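You operate a simulated robot arm through the tools that you are given. There is no shell and no other tool.

You run a simulated robot arm. Do the job below in one go: nothing can be reset, and whatever is moved stays where it is left.

## Task
Put things in order on the steel deck of the green tester. At the end: the white band ring stands where the grey job card stood; the grey job card from the steel deck of the green tester stands where the clear cup stood; the clear cup stands where the brown sensor (marked "D") stood; the brown sensor is in the yellow bin (marked "SEALS"); whatever was shut is shut again. Leave all else as you found it, and nothing knocked over.

It is judged by the outcome, as a careful person would: the job done as asked, and still so three seconds after it is handed in. It fails if anything else is knocked over, pushed out of place, dropped, spilled or broken. Lids that push on must go on centred and level and be pressed home; caps that screw on are set level and turned clockwise until they are tight.

## Robot
A 6-joint arm with a two-finger parallel gripper, fixed in place. Base frame: the origin is at the foot of the arm, x ahead of it, y to its left, z up; the work surface is at about z = 0. Units: m, degrees, N and s.
With the tool pointing down near the work surface it reaches from about 0.18 to 0.46 m from the base axis. Its first joint turns from -70.0 to 70.0 degrees. Payload 1.9 kg.
The TCP is the grasp point between the finger pads, 0.023 m short of the fingertips. In the tool frame z runs along the fingers and y along their closing line. Largest opening 0.094 m; finger width 0.038, thickness 0.01; the body of the gripper, 0.054 by 0.096 m, starts 0.039 m behind the TCP.
Orientation is that of the tool frame in the base frame, as a unit quaternion [x, y, z, w]. With the fingers straight down and closing along the base's y, the tool's x points along the base's -x, its y along +y and its z along -z.

## Interface
- The arm moves only by the tool step_arm. Its argument "increments" is a list of rows, each a list of 7 numbers: the gripper command, from -1 (fully open) to 1 (shut), values between in proportion, then the shift along the tool's x, y, z in m, then the turn, a rotation vector about the tool's x, y, z in degrees. In form: [[jaw, dx, dy, dz, ax, ay, az], ...]. A call has 1 to 20 rows; each row is the pose to reach, as a shift and turn from the pose commanded when the call began, along the tool's axes at that moment. A row lasts 0.2 s, in which the tool goes at most 0.05 m and 8.6 degrees; a call with a longer step from one row to the next is refused whole, and so is a gripper value outside its range. A pose out of reach is approached as far as the arm can. The call stops where the force on the tool passes 40 N (or 10 N more than at its start, if that is more) or the arm is blocked; 0.2 s more then pass. The fingers move at their own pace (about 0.108 m/s each) and stop on an object; they squeeze with about 40 N. The grip force told is the motor's: it shows also when the fingers shut on nothing. Time passes only in rows, and 0.2 s behind the last, so rows that repeat a pose let the fingers close. It gives the time, the measured TCP pose, the force on the tool (base axes), the opening and the grip force at its end, in the units of the frame above (readings bear some noise), with the torque about the TCP (base axes, N m) and any sound that the robot's microphone picked up.
- Cameras (640 x 400 px; columns grow to the right, rows downward): "scene" is fixed at [0.0388, 0.2962, 0.4376]; the picture's right is [-0.91, -0.41, 0.00], its down [-0.18, 0.40, -0.90] and it looks along [0.37, -0.82, -0.44] (base axes); focal length 314 px, centre (320, 200). "wrist" rides on the gripper at [0.087, 0.016, -0.074] in the tool frame; the picture's right is [-0.18, 0.98, 0.00], its down [-0.58, -0.11, -0.81] and it looks along [-0.79, -0.15, 0.59] (tool axes); focal length 243 px, centre (320, 200). There is no depth. A picture from a camera that has moved, and an enlarged one, comes with that camera's place and axes in the base frame and with its lens.
- camera(camera): a new picture of that camera. It takes no simulated time.
- enlarge(camera, box): a new picture of the part [left, top, right, bottom] of that camera's present view, enlarged. It takes no simulated time.
- sign_off(): hands the job in; it is judged then, once.

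Places have to be worked out from the pictures, the camera data and where the tool is seen. Open the gripper and draw the arm clear of the work before you hand the job in, unless the task says otherwise.

The tools are called by a JSON object that holds its "api" and its "payload". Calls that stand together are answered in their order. step_arm: Moves the arm, as the interface text tells. Its arguments: {"type":"object","properties":{"increments":{"type":"array","items":{"type":"array","items":{"type":"number"}}}},"required":["increments"]} The other tools are called the same way: camera (camera) takes a picture; enlarge (camera, box) takes an enlarged picture of a part of a camera's view; sign_off () hands the job in.

At the start:

```text
clock: 0.0
tool_pos: [0.2737, -0.1698, 0.3226]
tool_rot: [0.001, 1.0, -0.001, 0.0]
wrist_force: [1.0, -0.1, -0.7]
moment: [0.02, -0.02, 0.0]
opening: 0.094
grasp_force: 0.1
```

scene: 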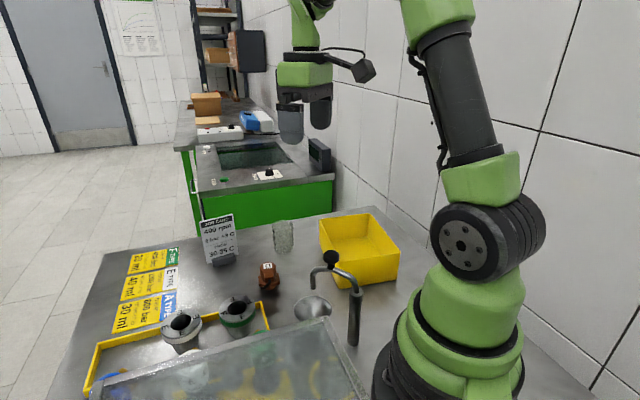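
wrist: 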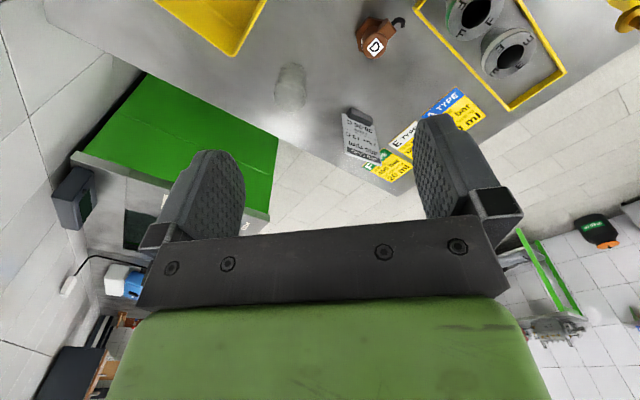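

The pictures show the deck with a job card, clear cup, brown sensor, a yellow bin and a tray with two rings/fittings; I'll look closer before moving.

{"api": "enlarge", "payload": {"camera": "scene", "box": [80, 200, 400, 400]}}

{"api": "enlarge", "payload": {"camera": "scene", "box": [180, 200, 340, 300]}}

{"api": "enlarge", "payload": {"camera": "wrist", "box": [240, 0, 560, 200]}}

{"api": "enlarge", "payload": {"camera": "scene", "box": [80, 300, 240, 400]}}

```text
2.00 times, centred on (240, 300) of scene
camera zoom: at [0.0388, 0.2962, 0.4376], right [-0.91, -0.41, 0.0], down [-0.18, 0.4, -0.9], along [0.37, -0.82, -0.44], focal length 627 px, centre (480, 0)
```

zoom: 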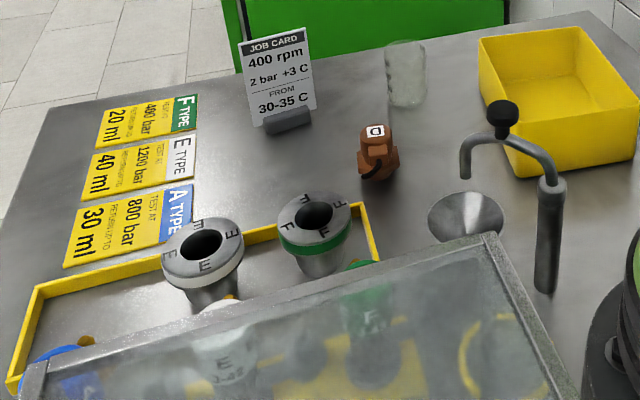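

```text
4.00 times, centred on (260, 250) of scene
camera zoom: at [0.0388, 0.2962, 0.4376], right [-0.91, -0.41, 0.0], down [-0.18, 0.4, -0.9], along [0.37, -0.82, -0.44], focal length 1254 px, centre (560, 0)
```

zoom: 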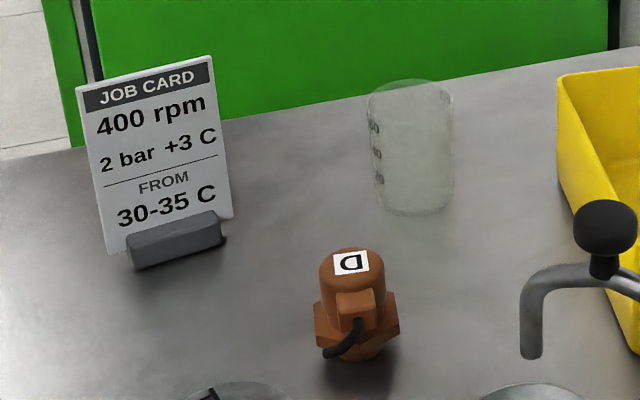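

```text
2.00 times, centred on (400, 100) of wrist
camera zoom: at [0.1881, -0.1515, 0.3971], right [0.19, 0.98, 0.0], down [0.58, -0.11, 0.81], along [0.79, -0.15, -0.59], focal length 485 px, centre (160, 400)
```

zoom: 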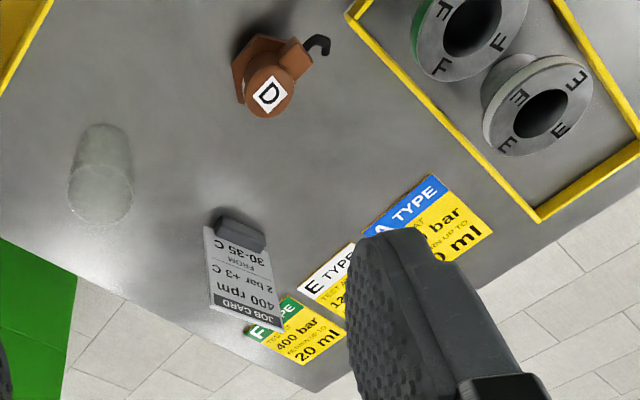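

```text
4.00 times, centred on (160, 350) of scene
camera zoom: at [0.0388, 0.2962, 0.4376], right [-0.91, -0.41, 0.0], down [-0.18, 0.4, -0.9], along [0.37, -0.82, -0.44], focal length 1254 px, centre (960, -400)
```

zoom: 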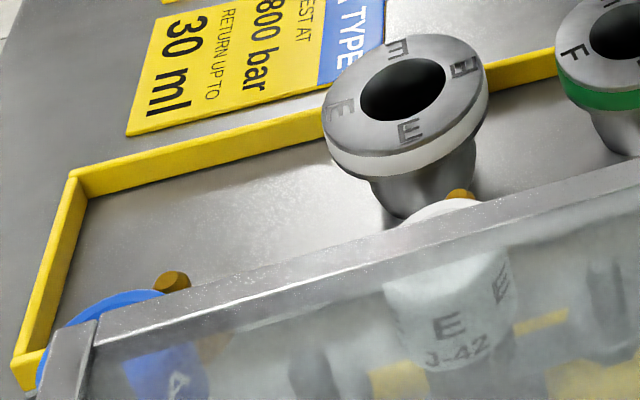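

The card, cup and sensor positions come out consistently in both cameras (card about (0.47,-0.14), cup (0.37,-0.235), sensor (0.335,-0.112)). A glass panel and the tray on my left aren't clear yet, so I move the tool to the left at safe height to look.

{"api": "step_arm", "payload": {"increments": [[-1, 0.01, 0.04, -0.01, 0, 0, 0], [-1, 0.02, 0.08, -0.02, 0, 0, 0], [-1, 0.03, 0.12, -0.03, 0, 0, 0], [-1, 0.04, 0.16, -0.03, 0, 0, 0], [-1, 0.04, 0.16, -0.03, 0, 8, 0], [-1, 0.04, 0.16, -0.03, 0, 16, 0], [-1, 0.04, 0.16, -0.03, 0, 20, 0]]}}

{"api": "camera", "payload": {"camera": "wrist"}}

{"api": "camera", "payload": {"camera": "scene"}}

```text
clock: 1.6
tool_pos: [0.2341, -0.0096, 0.3522]
tool_rot: [0.001, 0.985, 0.001, -0.174]
wrist_force: [0.2, 0.0, -0.5]
moment: [-0.02, 0.01, 0.02]
opening: 0.0942
grasp_force: 0.0
```

```text
taken
camera wrist: at [0.1794, 0.0086, 0.4521], right [0.17, 0.98, -0.06], down [0.82, -0.11, 0.56], along [0.54, -0.15, -0.83], focal length 243 px, centre (320, 200)
```

wrist: 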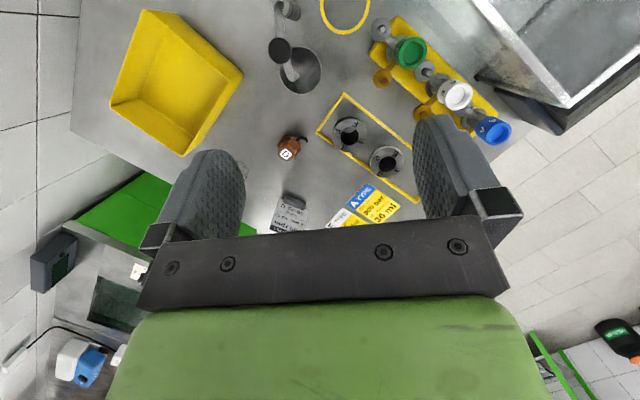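

```text
taken
```

scene: 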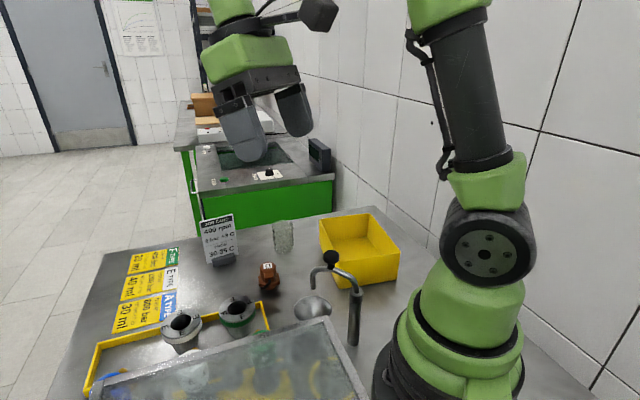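

I see a tray with two flanged fittings, a rack with green/white/blue adapters, and a glass hood behind. I'll zoom in to identify which is the "white band ring".

{"api": "enlarge", "payload": {"camera": "wrist", "box": [300, 0, 620, 200]}}

{"api": "enlarge", "payload": {"camera": "wrist", "box": [260, 80, 420, 180]}}

{"api": "enlarge", "payload": {"camera": "wrist", "box": [220, 120, 420, 245]}}

{"api": "enlarge", "payload": {"camera": "wrist", "box": [360, 0, 520, 100]}}

{"api": "enlarge", "payload": {"camera": "wrist", "box": [80, 0, 340, 162]}}

```text
2.00 times, centred on (460, 100) of wrist
camera zoom: at [0.1794, 0.0086, 0.4521], right [0.17, 0.98, -0.06], down [0.82, -0.11, 0.56], along [0.54, -0.15, -0.83], focal length 485 px, centre (40, 400)
```

zoom: 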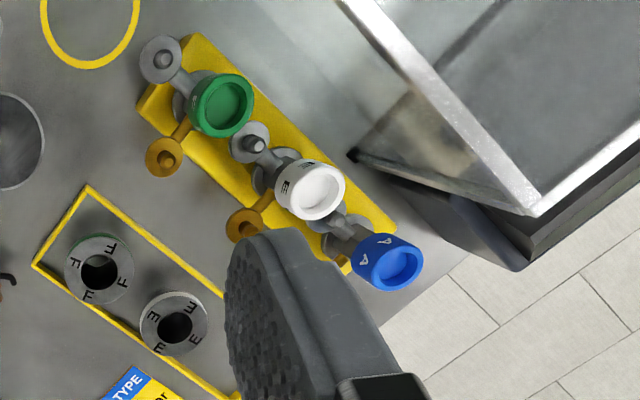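

```text
4.00 times, centred on (340, 130) of wrist
camera zoom: at [0.1794, 0.0086, 0.4521], right [0.17, 0.98, -0.06], down [0.82, -0.11, 0.56], along [0.54, -0.15, -0.83], focal length 970 px, centre (240, 480)
```

zoom: 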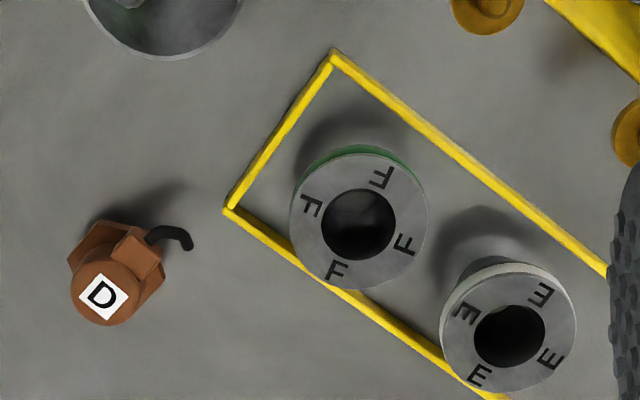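

```text
3.20 times, centred on (320, 182) of wrist
camera zoom: at [0.1794, 0.0086, 0.4521], right [0.17, 0.98, -0.06], down [0.82, -0.11, 0.56], along [0.54, -0.15, -0.83], focal length 776 px, centre (320, 256)
```

zoom: 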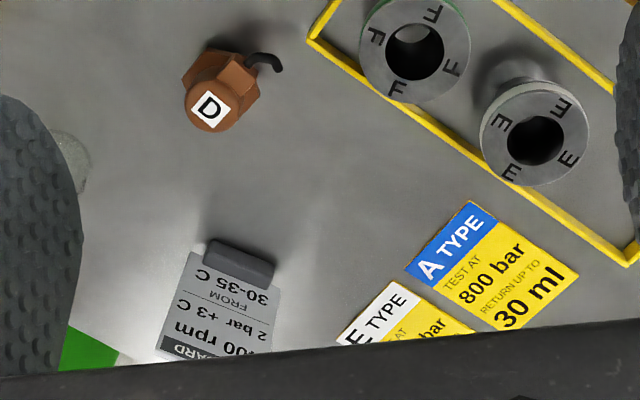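

```text
4.00 times, centred on (440, 50) of wrist
camera zoom: at [0.1794, 0.0086, 0.4521], right [0.17, 0.98, -0.06], down [0.82, -0.11, 0.56], along [0.54, -0.15, -0.83], focal length 970 px, centre (-160, 800)
```

zoom: 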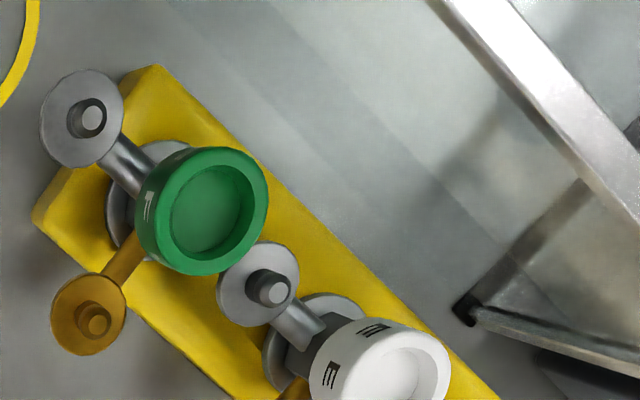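

```text
2.46 times, centred on (210, 81) of wrist
camera zoom: at [0.1794, 0.0086, 0.4521], right [0.17, 0.98, -0.06], down [0.82, -0.11, 0.56], along [0.54, -0.15, -0.83], focal length 597 px, centre (591, 493)
```

zoom: 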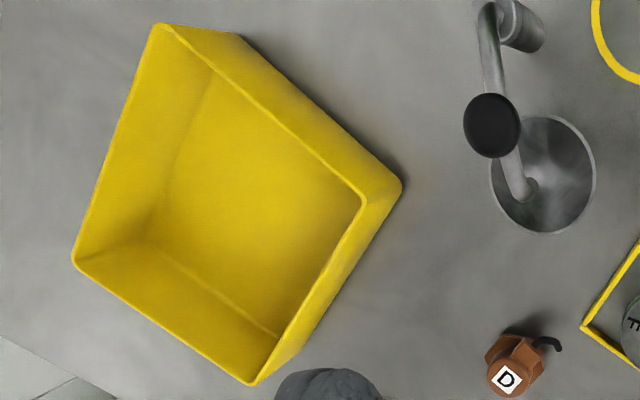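

The white-band ring is the flanged "E" fitting in the tray at about (0.373,0.066), its top at z≈0.06; nothing has to be opened to get at it. Next I look closer at the bin and the cup in the scene camera.

{"api": "enlarge", "payload": {"camera": "scene", "box": [300, 190, 428, 270]}}

{"api": "enlarge", "payload": {"camera": "scene", "box": [252, 210, 316, 250]}}

{"api": "enlarge", "payload": {"camera": "scene", "box": [190, 205, 270, 275]}}

{"api": "enlarge", "payload": {"camera": "scene", "box": [240, 250, 304, 300]}}

```text
5.00 times, centred on (364, 230) of scene
camera zoom: at [0.0388, 0.2962, 0.4376], right [-0.91, -0.41, 0.0], down [-0.18, 0.4, -0.9], along [0.37, -0.82, -0.44], focal length 1568 px, centre (100, 50)
```

zoom: 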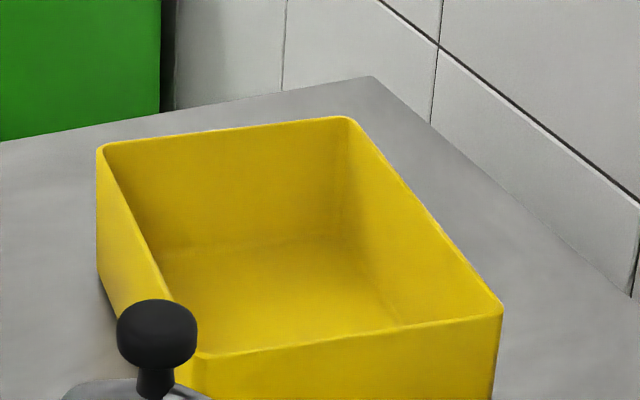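

```text
10.00 times, centred on (284, 230) of scene
camera zoom: at [0.0388, 0.2962, 0.4376], right [-0.91, -0.41, 0.0], down [-0.18, 0.4, -0.9], along [0.37, -0.82, -0.44], focal length 3136 px, centre (680, -100)
```

zoom: 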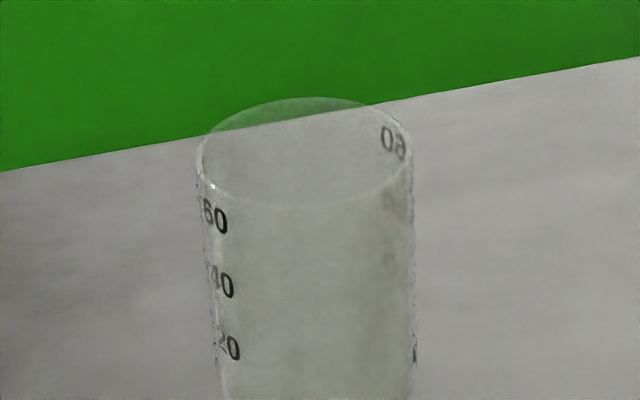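

```text
5.71 times, centred on (230, 240) of scene
camera zoom: at [0.0388, 0.2962, 0.4376], right [-0.91, -0.41, 0.0], down [-0.18, 0.4, -0.9], along [0.37, -0.82, -0.44], focal length 1792 px, centre (834, -29)
```

zoom: 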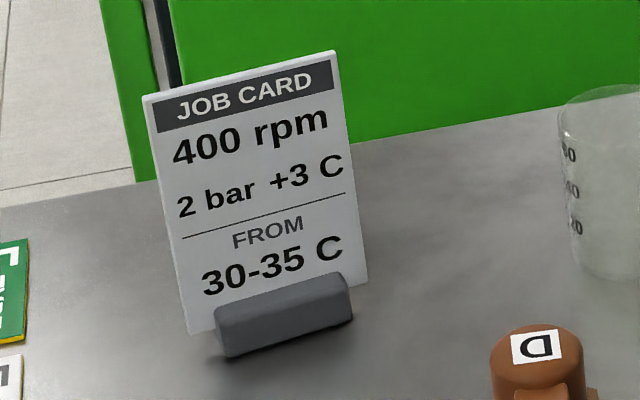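

```text
8.00 times, centred on (272, 275) of scene
camera zoom: at [0.0388, 0.2962, 0.4376], right [-0.91, -0.41, 0.0], down [-0.18, 0.4, -0.9], along [0.37, -0.82, -0.44], focal length 2508 px, centre (704, -400)
```

zoom: 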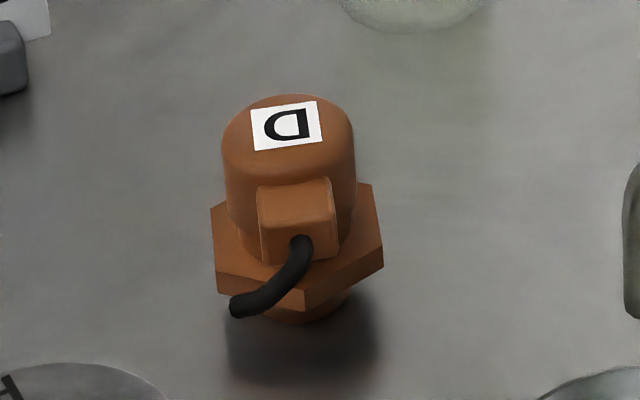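

The cup is about 0.05 wide and 0.07 tall. The bin is open and empty, centred near (0.206,-0.264), with its rim at z≈0.068. I'll straighten the tool, move above the sensor and look.

{"api": "step_arm", "payload": {"increments": [[-1, -0.0294, -0.02, 0.0217, 0, -4, 0], [-1, -0.0588, -0.04, 0.0434, 0, -8, 0], [-1, -0.0882, -0.06, 0.065, 0, -12, 0], [-1, -0.1176, -0.08, 0.0867, 0, -16, 0], [-1, -0.147, -0.1, 0.1084, 0, -20, 0], [-1, -0.147, -0.1, 0.1084, 0, -20, 0]]}}

{"api": "camera", "payload": {"camera": "wrist"}}

{"api": "enlarge", "payload": {"camera": "wrist", "box": [240, 0, 400, 100]}}

```text
clock: 3.0
tool_pos: [0.3369, -0.1104, 0.2016]
tool_rot: [0.001, 1.0, -0.001, 0.001]
wrist_force: [0.6, -0.3, -1.0]
moment: [0.02, 0.01, 0.02]
opening: 0.0942
grasp_force: 0.1
```

```text
taken
camera wrist: at [0.2521, -0.0929, 0.2755], right [0.19, 0.98, 0.0], down [0.58, -0.11, 0.81], along [0.79, -0.15, -0.59], focal length 243 px, centre (320, 200)
```

wrist: 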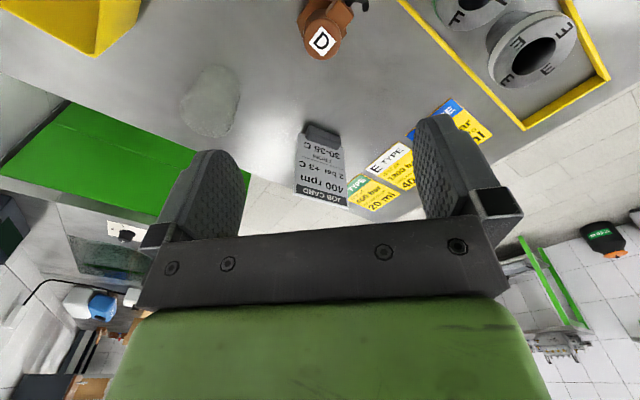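

```text
4.00 times, centred on (320, 50) of wrist
camera zoom: at [0.2521, -0.0929, 0.2755], right [0.19, 0.98, 0.0], down [0.58, -0.11, 0.81], along [0.79, -0.15, -0.59], focal length 970 px, centre (320, 800)
```

zoom: 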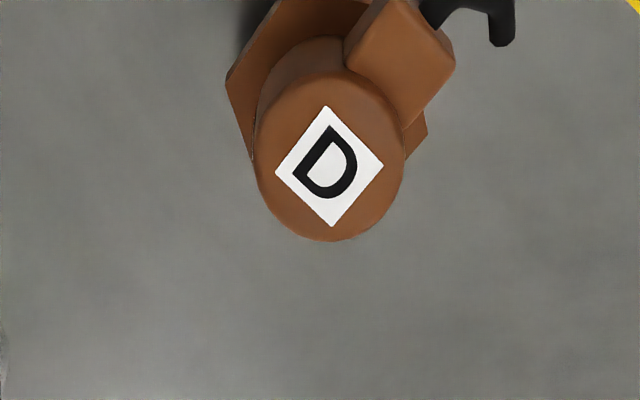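

The sensor's axis is near (0.331,-0.107), its top at z≈0.063, and its connector points to about 127°. I turn the tool 52° so the jaws close across the body clear of the connector, then check before going down.

{"api": "step_arm", "payload": {"increments": [[-1, 0.001, 0.0005, 0, 0, 0, 8], [-1, 0.002, 0.001, 0, 0, 0, 16], [-1, 0.003, 0.0015, 0, 0, 0, 24], [-1, 0.004, 0.002, 0.01, 0, 0, 32], [-1, 0.005, 0.0025, 0.03, 0, 0, 40], [-1, 0.006, 0.003, 0.05, 0, 0, 48], [-1, 0.006, 0.0034, 0.07, 0, 0, 52], [-1, 0.006, 0.0034, 0.07, 0, 0, 52]]}}

{"api": "camera", "payload": {"camera": "wrist"}}

{"api": "camera", "payload": {"camera": "scene"}}

```text
clock: 4.8
tool_pos: [0.3288, -0.107, 0.1321]
tool_rot: [0.44, 0.898, 0.0, 0.0]
wrist_force: [-0.9, 0.3, 0.1]
moment: [0.01, 0.01, -0.01]
opening: 0.0939
grasp_force: 0.2
```

```text
taken
camera wrist: at [0.2898, -0.027, 0.2055], right [0.89, 0.46, 0.0], down [0.27, -0.53, 0.81], along [0.37, -0.72, -0.59], focal length 243 px, centre (320, 200)
```

wrist: 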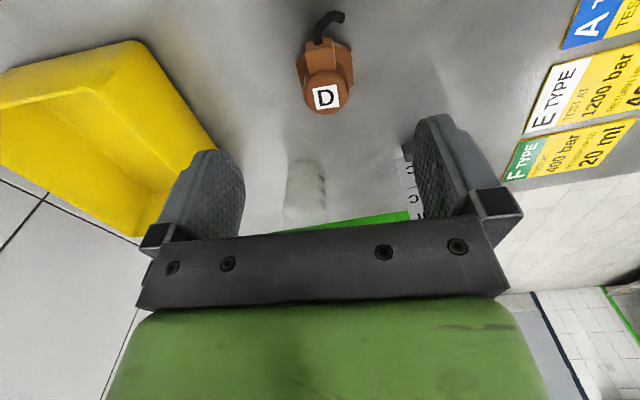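

```text
taken
```

scene: 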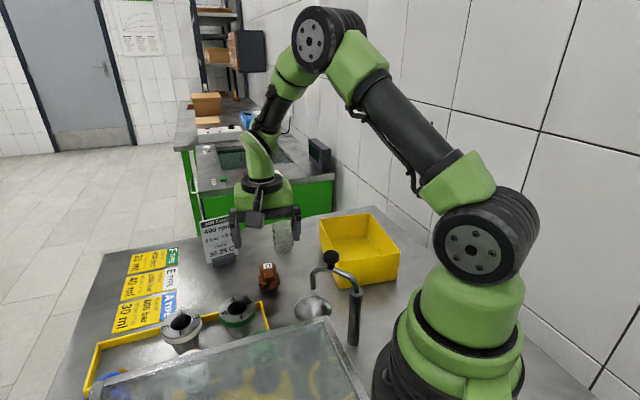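

The sensor sits centred between the open jaws (about 3 mm off to the right), with the connector pointing along the tool's x axis. I go down to z≈0.05 and close.

{"api": "step_arm", "payload": {"increments": [[-1, 0.002, 0.003, 0.02, 0, 0, 0], [-1, 0.002, 0.003, 0.04, 0, 0, 0], [-1, 0.002, 0.003, 0.06, 0, 0, 0], [-1, 0.002, 0.003, 0.075, 0, 0, 0], [-1, 0.002, 0.003, 0.082, 0, 0, 0], [-1, 0.002, 0.003, 0.082, 0, 0, 0]]}}

{"api": "camera", "payload": {"camera": "wrist"}}

{"api": "enlarge", "payload": {"camera": "scene", "box": [200, 200, 360, 300]}}

```text
clock: 6.2
tool_pos: [0.3309, -0.1035, 0.0493]
tool_rot: [0.439, 0.898, 0.0, 0.0]
wrist_force: [-0.5, 0.3, 0.7]
moment: [0.02, 0.03, 0.0]
opening: 0.0938
grasp_force: 0.0
```

```text
taken
camera wrist: at [0.2906, -0.024, 0.1237], right [0.89, 0.46, 0.0], down [0.27, -0.53, 0.81], along [0.37, -0.72, -0.59], focal length 243 px, centre (320, 200)
```

wrist: 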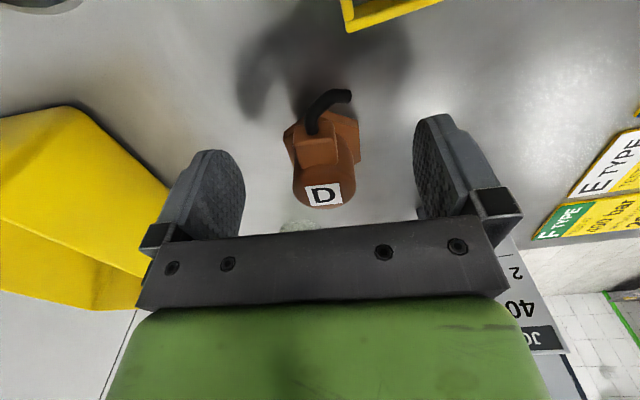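

```text
4.00 times, centred on (280, 250) of scene
camera zoom: at [0.0388, 0.2962, 0.4376], right [-0.91, -0.41, 0.0], down [-0.18, 0.4, -0.9], along [0.37, -0.82, -0.44], focal length 1254 px, centre (480, 0)
```

zoom: 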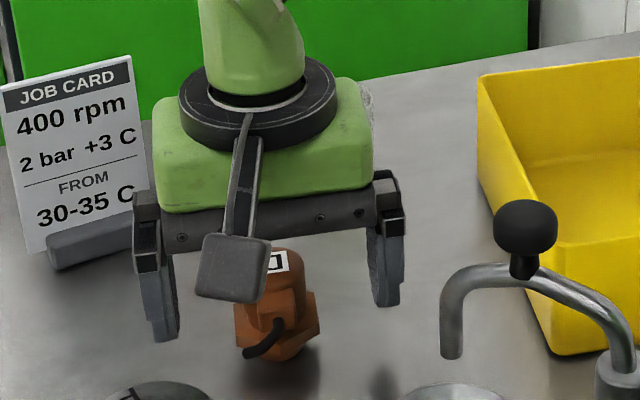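

The jaws straddle the sensor, so I close on it and then lift slightly to check the grip.

{"api": "step_arm", "payload": {"increments": [[1, 0, 0, 0, 0, 0, 0], [1, 0, 0, 0, 0, 0, 0], [1, 0, 0, 0, 0, 0, 0], [1, 0, 0, 0, 0, 0, 0]]}}

{"api": "camera", "payload": {"camera": "wrist"}}

{"api": "enlarge", "payload": {"camera": "scene", "box": [200, 200, 360, 300]}}

```text
clock: 7.2
tool_pos: [0.33, -0.1035, 0.0507]
tool_rot: [0.439, 0.898, 0.0, 0.0]
wrist_force: [-0.1, -0.5, 1.9]
moment: [-0.01, -0.01, 0.01]
opening: 0.0308
grasp_force: 40.4
```

```text
taken
camera wrist: at [0.2906, -0.0241, 0.124], right [0.89, 0.46, 0.0], down [0.27, -0.53, 0.81], along [0.37, -0.72, -0.59], focal length 243 px, centre (320, 200)
```

wrist: 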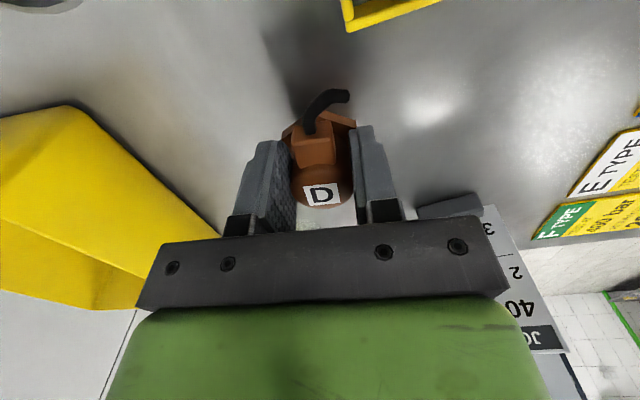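

```text
4.00 times, centred on (280, 250) of scene
camera zoom: at [0.0388, 0.2962, 0.4376], right [-0.91, -0.41, 0.0], down [-0.18, 0.4, -0.9], along [0.37, -0.82, -0.44], focal length 1254 px, centre (480, 0)
```

zoom: 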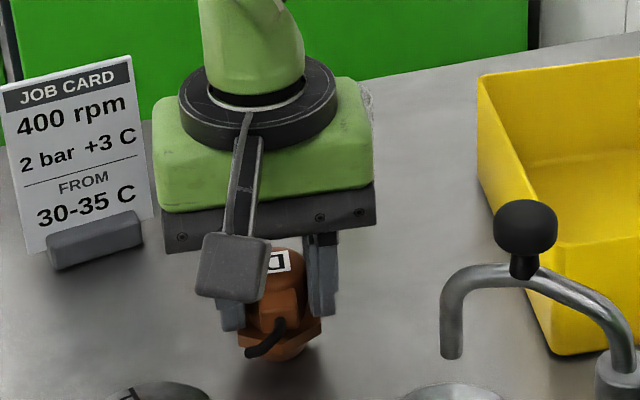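

Gripped (0.031 opening, 40 N). The sensor's spot is noted as about (0.330,-0.105). I lift straight up, then carry it over the bin centre.

{"api": "step_arm", "payload": {"increments": [[1, 0, 0, -0.02, 0, 0, 0], [1, 0, 0, -0.05, 0, 0, 0], [1, 0, 0, -0.09, 0, 0, 0], [1, 0, 0, -0.12, 0, 0, 0], [1, -0.008, -0.033, -0.13, 0, 0, 0], [1, -0.017, -0.066, -0.13, 0, 0, 0], [1, -0.025, -0.099, -0.13, 0, 0, 0], [1, -0.034, -0.132, -0.13, 0, 0, 0], [1, -0.042, -0.165, -0.13, 0, 0, 0], [1, -0.05, -0.196, -0.13, 0, 0, 0], [1, -0.05, -0.196, -0.13, 0, 0, 0]]}}

{"api": "camera", "payload": {"camera": "wrist"}}

{"api": "camera", "payload": {"camera": "scene"}}

```text
clock: 9.6
tool_pos: [0.2056, -0.263, 0.1797]
tool_rot: [0.439, 0.898, 0.0, 0.0]
wrist_force: [-1.1, -0.6, -0.3]
moment: [0.03, 0.0, 0.02]
opening: 0.0308
grasp_force: 40.1
```

```text
taken
camera wrist: at [0.1665, -0.1839, 0.2537], right [0.89, 0.46, 0.0], down [0.27, -0.53, 0.81], along [0.37, -0.72, -0.59], focal length 243 px, centre (320, 200)
```

wrist: 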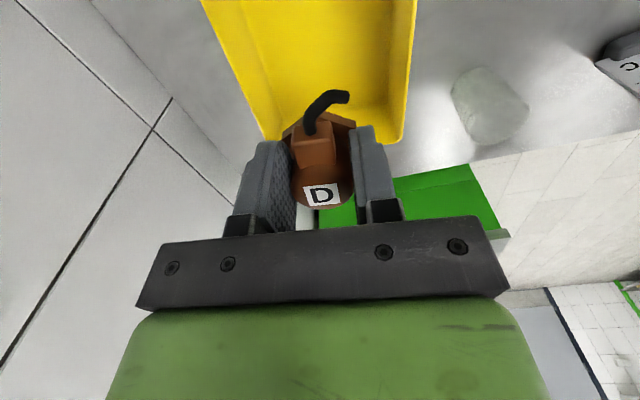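

```text
taken
```

scene: 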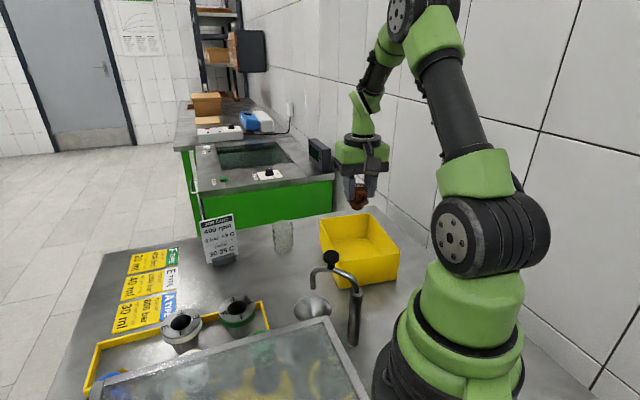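

The bin lies beneath the sensor, with the far rim about 7 cm ahead. I shift 1 cm toward the camera side and lower it to just above the floor.

{"api": "step_arm", "payload": {"increments": [[1, 0.005, 0.002, 0.03, 0, 0, 0], [1, 0.01, 0.003, 0.06, 0, 0, 0], [1, 0.01, 0.003, 0.09, 0, 0, 0], [1, 0.01, 0.003, 0.11, 0, 0, 0], [1, 0.01, 0.003, 0.12, 0, 0, 0], [1, 0.01, 0.003, 0.123, 0, 0, 0], [1, 0.01, 0.003, 0.123, 0, 0, 0]]}}

{"api": "camera", "payload": {"camera": "wrist"}}

{"api": "enlarge", "payload": {"camera": "scene", "box": [300, 130, 428, 270]}}

```text
clock: 11.2
tool_pos: [0.2011, -0.2528, 0.0567]
tool_rot: [0.438, 0.899, 0.0, 0.0]
wrist_force: [0.5, -0.2, -0.8]
moment: [0.03, -0.03, 0.02]
opening: 0.0309
grasp_force: 39.4
```

```text
taken
camera wrist: at [0.1626, -0.1733, 0.13], right [0.89, 0.46, 0.0], down [0.27, -0.53, 0.81], along [0.37, -0.72, -0.59], focal length 243 px, centre (320, 200)
```

wrist: 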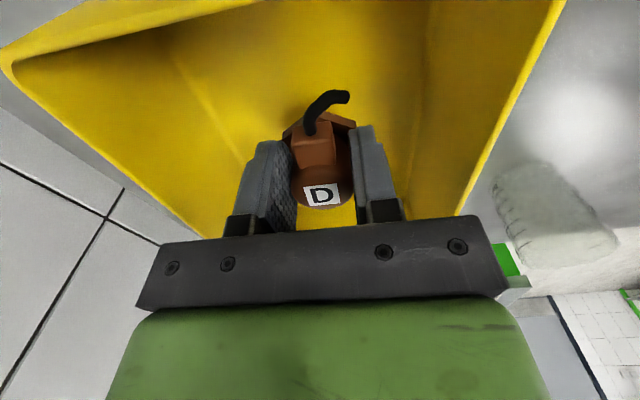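

```text
2.86 times, centred on (364, 200) of scene
camera zoom: at [0.0388, 0.2962, 0.4376], right [-0.91, -0.41, 0.0], down [-0.18, 0.4, -0.9], along [0.37, -0.82, -0.44], focal length 896 px, centre (194, 200)
```

zoom: 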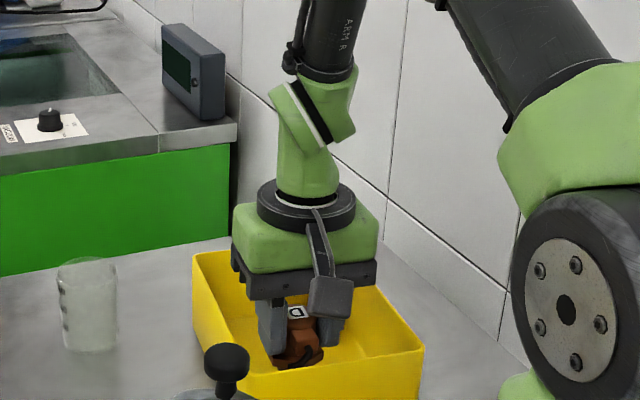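

No contact yet; I lower in millimetre steps to feel the bin floor.

{"api": "step_arm", "payload": {"increments": [[1, 0, 0, 0.001, 0, 0, 0], [1, 0, 0, 0.002, 0, 0, 0], [1, 0, 0, 0.003, 0, 0, 0], [1, 0, 0, 0.003, 0, 0, 0]]}}

```text
clock: 12.2
tool_pos: [0.2022, -0.2539, 0.0532]
tool_rot: [0.439, 0.898, 0.0, 0.002]
wrist_force: [-1.6, 4.5, 20.9]
moment: [0.24, -0.08, 0.05]
opening: 0.0308
grasp_force: 39.1
```

Contact felt (about 21 N), so the sensor is on the bin floor. I ease up 1 mm and open the jaws part way, keeping the fingers off the bin walls.

{"api": "step_arm", "payload": {"increments": [[1, 0, 0, -0.001, 0, 0, 0], [0.3, 0, 0, -0.001, 0, 0, 0], [0, 0, 0, -0.001, 0, 0, 0], [-0.2, 0, 0, -0.001, 0, 0, 0], [-0.2, 0, 0, -0.001, 0, 0, 0]]}}

{"api": "camera", "payload": {"camera": "wrist"}}

```text
clock: 13.4
tool_pos: [0.2015, -0.2527, 0.053]
tool_rot: [0.439, 0.898, 0.0, 0.0]
wrist_force: [0.2, 0.3, -0.7]
moment: [0.0, -0.03, -0.03]
opening: 0.0564
grasp_force: 0.0
```

```text
taken
camera wrist: at [0.1623, -0.1734, 0.1274], right [0.89, 0.46, 0.0], down [0.27, -0.53, 0.81], along [0.37, -0.72, -0.59], focal length 243 px, centre (320, 200)
```

wrist: 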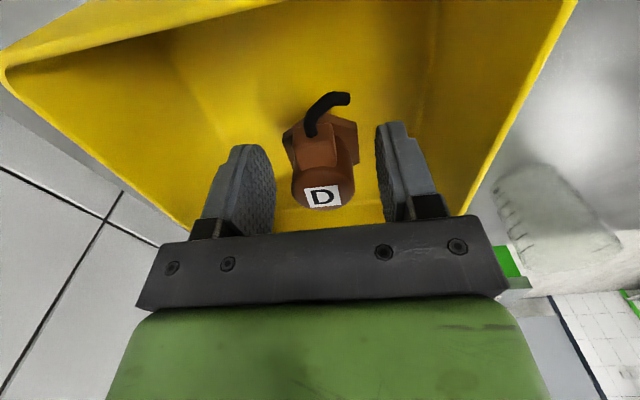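

The sensor stands upright in the bin. I raise clear, then move over to above the cup, turning the tool to the radial direction there.

{"api": "step_arm", "payload": {"increments": [[-0.2, 0, 0, -0.03, 0, 0, 0], [-0.2, 0, 0, -0.07, 0, 0, 0], [-0.2, 0, 0, -0.11, 0, 0, 0], [-0.5, -0.017, 0.028, -0.13, 0, 0, -4], [-1, -0.034, 0.057, -0.137, 0, 0, -8], [-1, -0.051, 0.085, -0.137, 0, 0, -12], [-1, -0.068, 0.113, -0.137, 0, 0, -16], [-1, -0.0844, 0.1416, -0.137, 0, 0, -20], [-1, -0.0844, 0.1416, -0.137, 0, 0, -20]]}}

{"api": "camera", "payload": {"camera": "wrist"}}

{"api": "camera", "payload": {"camera": "scene"}}

{"api": "enlarge", "payload": {"camera": "wrist", "box": [240, 0, 400, 100]}}

```text
clock: 15.4
tool_pos: [0.3647, -0.2332, 0.1921]
tool_rot: [0.276, 0.961, 0.0, 0.0]
wrist_force: [-0.5, -0.4, 0.2]
moment: [0.0, -0.03, 0.01]
opening: 0.094
grasp_force: 0.1
```

```text
taken
camera wrist: at [0.3019, -0.1729, 0.2659], right [0.68, 0.74, 0.0], down [0.44, -0.4, 0.81], along [0.59, -0.55, -0.59], focal length 243 px, centre (320, 200)
```

wrist: 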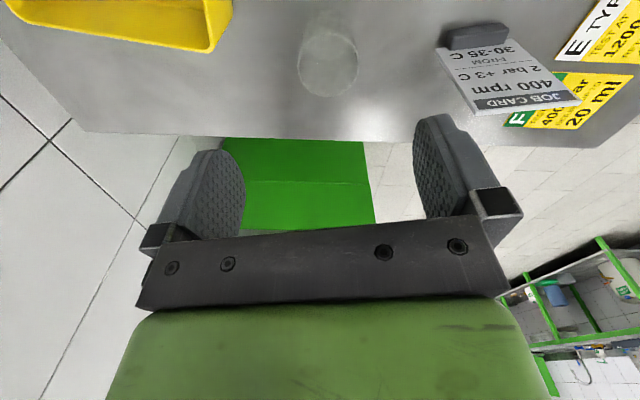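

```text
taken
```

scene: 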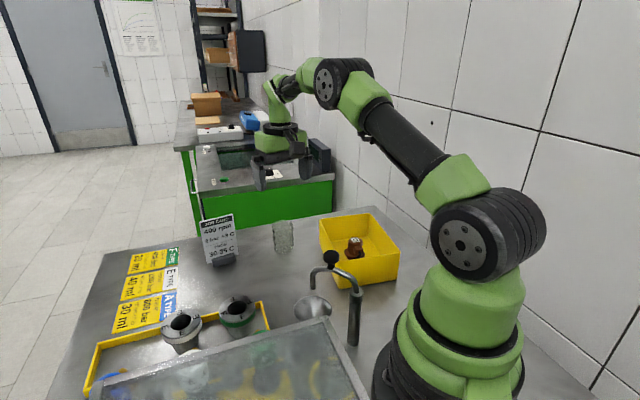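

```text
4.00 times, centred on (320, 50) of wrist
camera zoom: at [0.3019, -0.1729, 0.2659], right [0.68, 0.74, 0.0], down [0.44, -0.4, 0.81], along [0.59, -0.55, -0.59], focal length 970 px, centre (320, 800)
```

zoom: 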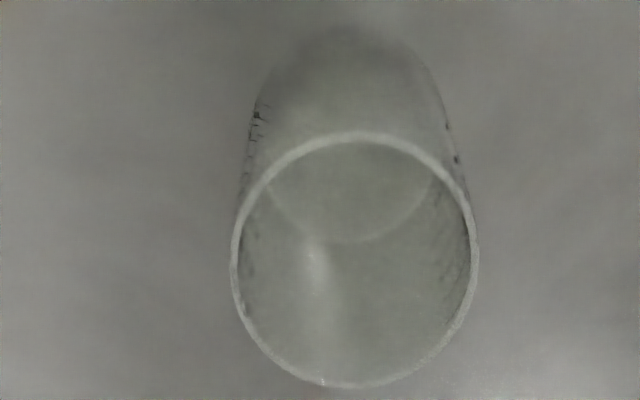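

The cup's rim and base rings give its axis at about (0.371,-0.2305), diameter ≈0.047, nearly centred under the tool. I lower around it to z≈0.043.

{"api": "step_arm", "payload": {"increments": [[-1, -0.002, 0.003, 0.03, 0, 0, 0], [-1, -0.004, 0.0057, 0.06, 0, 0, 0], [-1, -0.004, 0.0057, 0.09, 0, 0, 0], [-1, -0.004, 0.0057, 0.115, 0, 0, 0], [-1, -0.004, 0.0057, 0.135, 0, 0, 0], [-1, -0.004, 0.0057, 0.149, 0, 0, 0], [-1, -0.004, 0.0057, 0.149, 0, 0, 0]]}}

{"api": "camera", "payload": {"camera": "wrist"}}

{"api": "enlarge", "payload": {"camera": "scene", "box": [200, 180, 360, 280]}}

```text
clock: 17.0
tool_pos: [0.3726, -0.231, 0.0408]
tool_rot: [0.277, 0.961, 0.0, 0.0]
wrist_force: [0.1, 1.0, 0.8]
moment: [0.0, -0.01, 0.02]
opening: 0.0939
grasp_force: 0.1
```

```text
taken
camera wrist: at [0.3097, -0.1696, 0.1156], right [0.68, 0.74, 0.0], down [0.43, -0.4, 0.81], along [0.59, -0.55, -0.59], focal length 243 px, centre (320, 200)
```

wrist: 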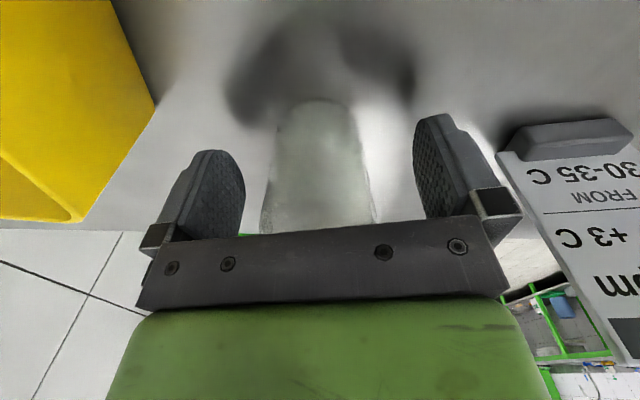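

```text
4.00 times, centred on (280, 230) of scene
camera zoom: at [0.0388, 0.2962, 0.4376], right [-0.91, -0.41, 0.0], down [-0.18, 0.4, -0.9], along [0.37, -0.82, -0.44], focal length 1254 px, centre (480, 80)
```

zoom: 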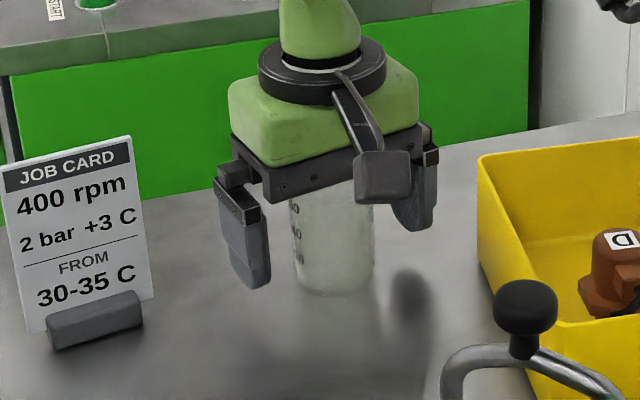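

The cup is centred between the jaws with no contact so far. I close gently on it.

{"api": "step_arm", "payload": {"increments": [[-0.3, 0, 0, 0, 0, 0, 0], [0, 0, 0, 0, 0, 0, 0], [0.3, 0, 0, 0, 0, 0, 0], [1, 0, 0, 0, 0, 0, 0], [1, 0, 0, 0, 0, 0, 0]]}}

{"api": "camera", "payload": {"camera": "wrist"}}

```text
clock: 18.2
tool_pos: [0.372, -0.2309, 0.042]
tool_rot: [0.276, 0.961, -0.001, 0.0]
wrist_force: [-0.3, -0.1, -0.4]
moment: [-0.03, -0.02, -0.01]
opening: 0.0474
grasp_force: 40.0
```

```text
taken
camera wrist: at [0.3096, -0.1696, 0.1159], right [0.68, 0.74, 0.0], down [0.43, -0.4, 0.81], along [0.59, -0.55, -0.59], focal length 243 px, centre (320, 200)
```

wrist: 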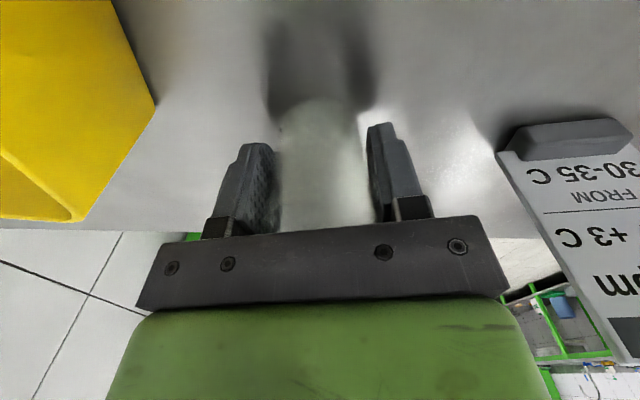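

Gripped at 0.047 opening; cup spot noted as (0.372,-0.231). I lift it level, carry it slowly to the sensor's old spot (0.332,-0.107) and turn 20° more so the camera stays clear of the tap.

{"api": "step_arm", "payload": {"increments": [[1, 0, 0, -0.01, 0, 0, 0], [1, 0, 0, -0.025, 0, 0, 0], [1, 0, 0, -0.04, 0, 0, 0], [1, 0.01, 0.0084, -0.05, 0, 0, 2], [1, 0.025, 0.021, -0.05, 0, 0, 5], [1, 0.04, 0.0336, -0.05, 0, 0, 8], [1, 0.055, 0.0462, -0.05, 0, 0, 11], [1, 0.07, 0.0588, -0.05, 0, 0, 14], [1, 0.083, 0.07, -0.05, 0, 0, 17], [1, 0.093, 0.0785, -0.05, 0, 0, 19], [1, 0.0996, 0.084, -0.05, 0, 0, 20], [1, 0.0996, 0.084, -0.05, 0, 0, 20]]}}

{"api": "camera", "payload": {"camera": "wrist"}}

{"api": "camera", "payload": {"camera": "scene"}}

```text
clock: 20.8
tool_pos: [0.332, -0.1047, 0.0909]
tool_rot: [0.44, 0.898, 0.0, 0.0]
wrist_force: [0.3, 0.7, 0.1]
moment: [0.0, 0.04, 0.03]
opening: 0.0475
grasp_force: 39.7
```

```text
taken
camera wrist: at [0.293, -0.0255, 0.1659], right [0.89, 0.46, 0.0], down [0.27, -0.53, 0.81], along [0.37, -0.72, -0.59], focal length 243 px, centre (320, 200)
```

wrist: 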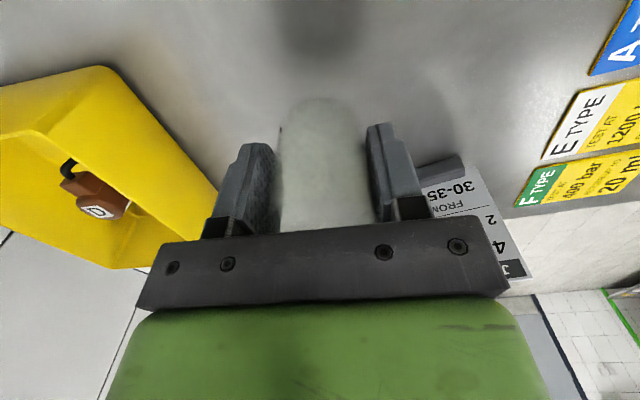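

```text
taken
```

scene: 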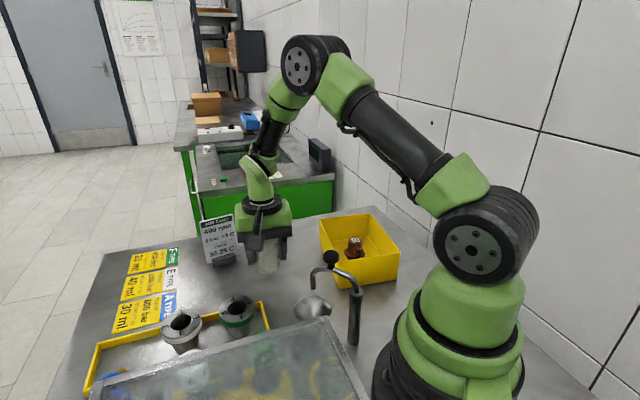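

The cup hangs upright over the sensor's old place. I lower it to just above the deck and then feel for contact.

{"api": "step_arm", "payload": {"increments": [[1, -0.001, -0.001, 0.012, 0, 0, 0], [1, -0.0016, -0.0012, 0.025, 0, 0, 0], [1, -0.0016, -0.0012, 0.037, 0, 0, 0], [1, -0.0016, -0.0012, 0.044, 0, 0, 0], [1, -0.0016, -0.0012, 0.046, 0, 0, 0], [1, -0.0016, -0.0012, 0.046, 0, 0, 0]]}}

{"api": "step_arm", "payload": {"increments": [[1, 0, 0, 0.0007, 0, 0, 0], [1, 0, 0, 0.0014, 0, 0, 0], [1, 0, 0, 0.002, 0, 0, 0], [1, 0, 0, 0.002, 0, 0, 0]]}}

```text
clock: 22.2
tool_pos: [0.3326, -0.108, 0.0462]
tool_rot: [0.439, 0.898, 0.001, 0.0]
wrist_force: [0.7, 0.0, -0.2]
moment: [0.0, -0.03, 0.03]
opening: 0.0471
grasp_force: 39.8
```

```text
clock: 23.2
tool_pos: [0.3321, -0.1075, 0.0422]
tool_rot: [0.439, 0.899, -0.001, 0.0]
wrist_force: [0.2, -0.7, -0.4]
moment: [0.0, -0.03, 0.01]
opening: 0.0473
grasp_force: 40.0
```

No contact force yet at z≈0.042–0.043, so I continue in sub-millimetre steps.

{"api": "step_arm", "payload": {"increments": [[1, 0, 0, 0.0005, 0, 0, 0], [1, 0, 0, 0.001, 0, 0, 0], [1, 0, 0, 0.0015, 0, 0, 0], [1, 0, 0, 0.0015, 0, 0, 0]]}}

```text
clock: 24.2
tool_pos: [0.3316, -0.1077, 0.0426]
tool_rot: [0.44, 0.898, 0.0, 0.0]
wrist_force: [-0.5, -0.2, -0.6]
moment: [0.01, 0.04, 0.02]
opening: 0.0473
grasp_force: 39.9
```

By dead reckoning it's about 0.5 mm above the deck still; I go on another 1 mm watching the force.

{"api": "step_arm", "payload": {"increments": [[1, 0, 0, 0.0005, 0, 0, 0], [1, 0, 0, 0.001, 0, 0, 0], [1, 0, 0, 0.001, 0, 0, 0]]}}

```text
clock: 25.0
tool_pos: [0.3319, -0.107, 0.0412]
tool_rot: [0.44, 0.898, 0.0, 0.001]
wrist_force: [-3.9, 2.1, 13.8]
moment: [0.17, 0.06, 0.05]
opening: 0.0473
grasp_force: 39.8
```

Contact with the deck (about 14 N). I ease up half a millimetre and open the jaws, then look.

{"api": "step_arm", "payload": {"increments": [[1, 0, 0, -0.0005, 0, 0, 0], [1, 0, 0, -0.0005, 0, 0, 0], [-0.2, 0, 0, -0.0005, 0, 0, 0], [-0.6, 0, 0, -0.0005, 0, 0, 0], [-1, 0, 0, -0.0005, 0, 0, 0], [-1, 0, 0, -0.0005, 0, 0, 0]]}}

{"api": "camera", "payload": {"camera": "wrist"}}

{"api": "enlarge", "payload": {"camera": "scene", "box": [200, 200, 360, 300]}}

```text
clock: 26.4
tool_pos: [0.332, -0.1082, 0.0424]
tool_rot: [0.439, 0.898, 0.0, 0.0]
wrist_force: [0.0, 0.1, 0.2]
moment: [0.03, -0.01, -0.04]
opening: 0.094
grasp_force: 0.0
```

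```text
taken
camera wrist: at [0.2929, -0.0279, 0.1157], right [0.89, 0.46, 0.0], down [0.27, -0.53, 0.81], along [0.37, -0.72, -0.59], focal length 243 px, centre (320, 200)
```

wrist: 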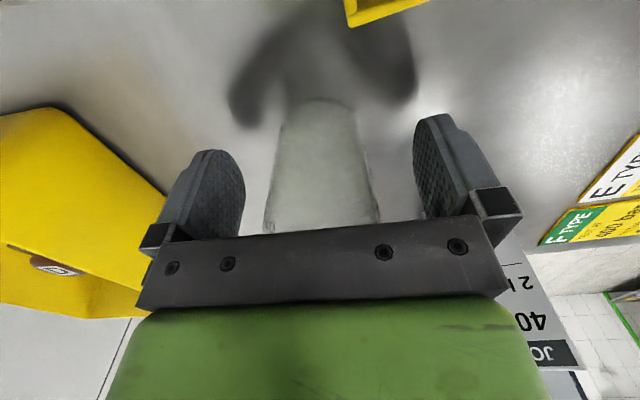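

```text
4.00 times, centred on (280, 250) of scene
camera zoom: at [0.0388, 0.2962, 0.4376], right [-0.91, -0.41, 0.0], down [-0.18, 0.4, -0.9], along [0.37, -0.82, -0.44], focal length 1254 px, centre (480, 0)
```

zoom: 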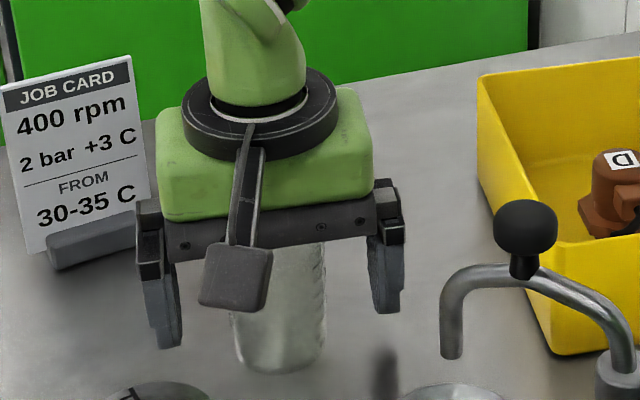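

The cup stands upright and free. I rise clear and move toward the card to inspect it closely.

{"api": "step_arm", "payload": {"increments": [[-1, 0, 0, -0.02, 0, 0, 0], [-1, 0, 0, -0.05, 0, 0, 0], [-1, 0, 0, -0.09, 0, 0, 0], [-1, 0, 0, -0.13, 0, 0, 0], [-1, -0.013, 0.01, -0.15, 0, 0, -8], [-1, -0.026, 0.019, -0.155, 0, 0, -16], [-1, -0.039, 0.029, -0.155, 0, 0, -24], [-1, -0.052, 0.038, -0.155, 0, 0, -32], [-1, -0.0654, 0.048, -0.155, 0, 0, -38], [-1, -0.0654, 0.048, -0.155, 0, 0, -38]]}}

{"api": "camera", "payload": {"camera": "wrist"}}

{"api": "camera", "payload": {"camera": "scene"}}

```text
clock: 28.6
tool_pos: [0.4095, -0.131, 0.1977]
tool_rot: [0.122, 0.993, 0.0, 0.001]
wrist_force: [-0.2, 0.5, -0.3]
moment: [-0.02, -0.01, 0.0]
opening: 0.0939
grasp_force: 0.0
```

```text
taken
camera wrist: at [0.3311, -0.0926, 0.2714], right [0.42, 0.91, 0.0], down [0.54, -0.25, 0.81], along [0.73, -0.34, -0.59], focal length 243 px, centre (320, 200)
```

wrist: 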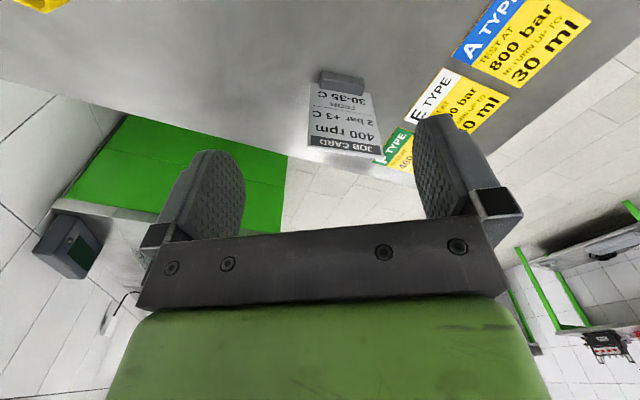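

```text
taken
```

scene: 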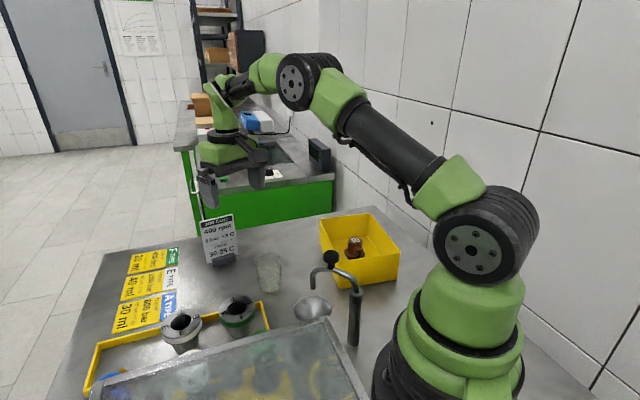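

I zoom on the card in both cameras to get its exact position, facing and size.

{"api": "enlarge", "payload": {"camera": "wrist", "box": [280, 55, 408, 175]}}

{"api": "enlarge", "payload": {"camera": "scene", "box": [190, 205, 254, 275]}}

```text
3.33 times, centred on (344, 115) of wrist
camera zoom: at [0.3311, -0.0926, 0.2714], right [0.42, 0.91, 0.0], down [0.54, -0.25, 0.81], along [0.73, -0.34, -0.59], focal length 809 px, centre (240, 483)
```

zoom: 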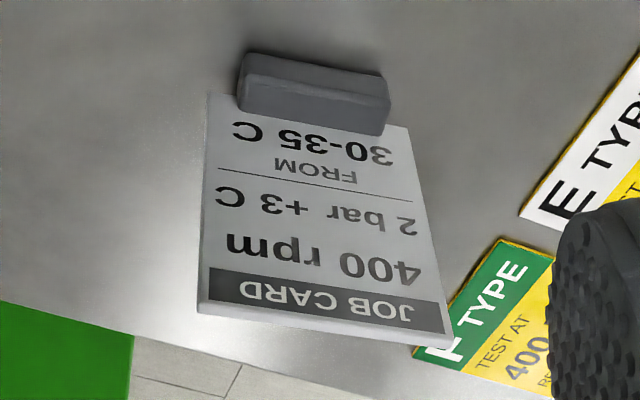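

```text
5.71 times, centred on (222, 240) of scene
camera zoom: at [0.0388, 0.2962, 0.4376], right [-0.91, -0.41, 0.0], down [-0.18, 0.4, -0.9], along [0.37, -0.82, -0.44], focal length 1792 px, centre (880, -29)
```

zoom: 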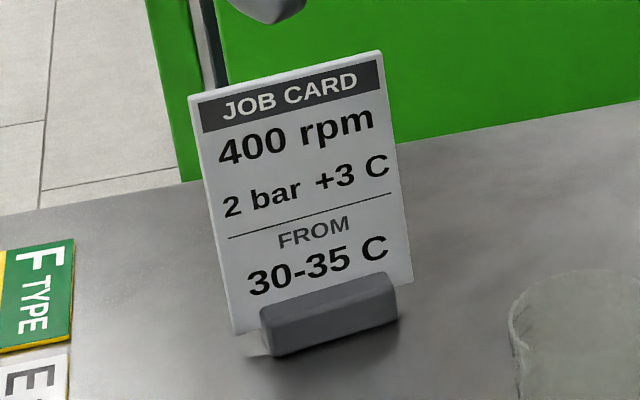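

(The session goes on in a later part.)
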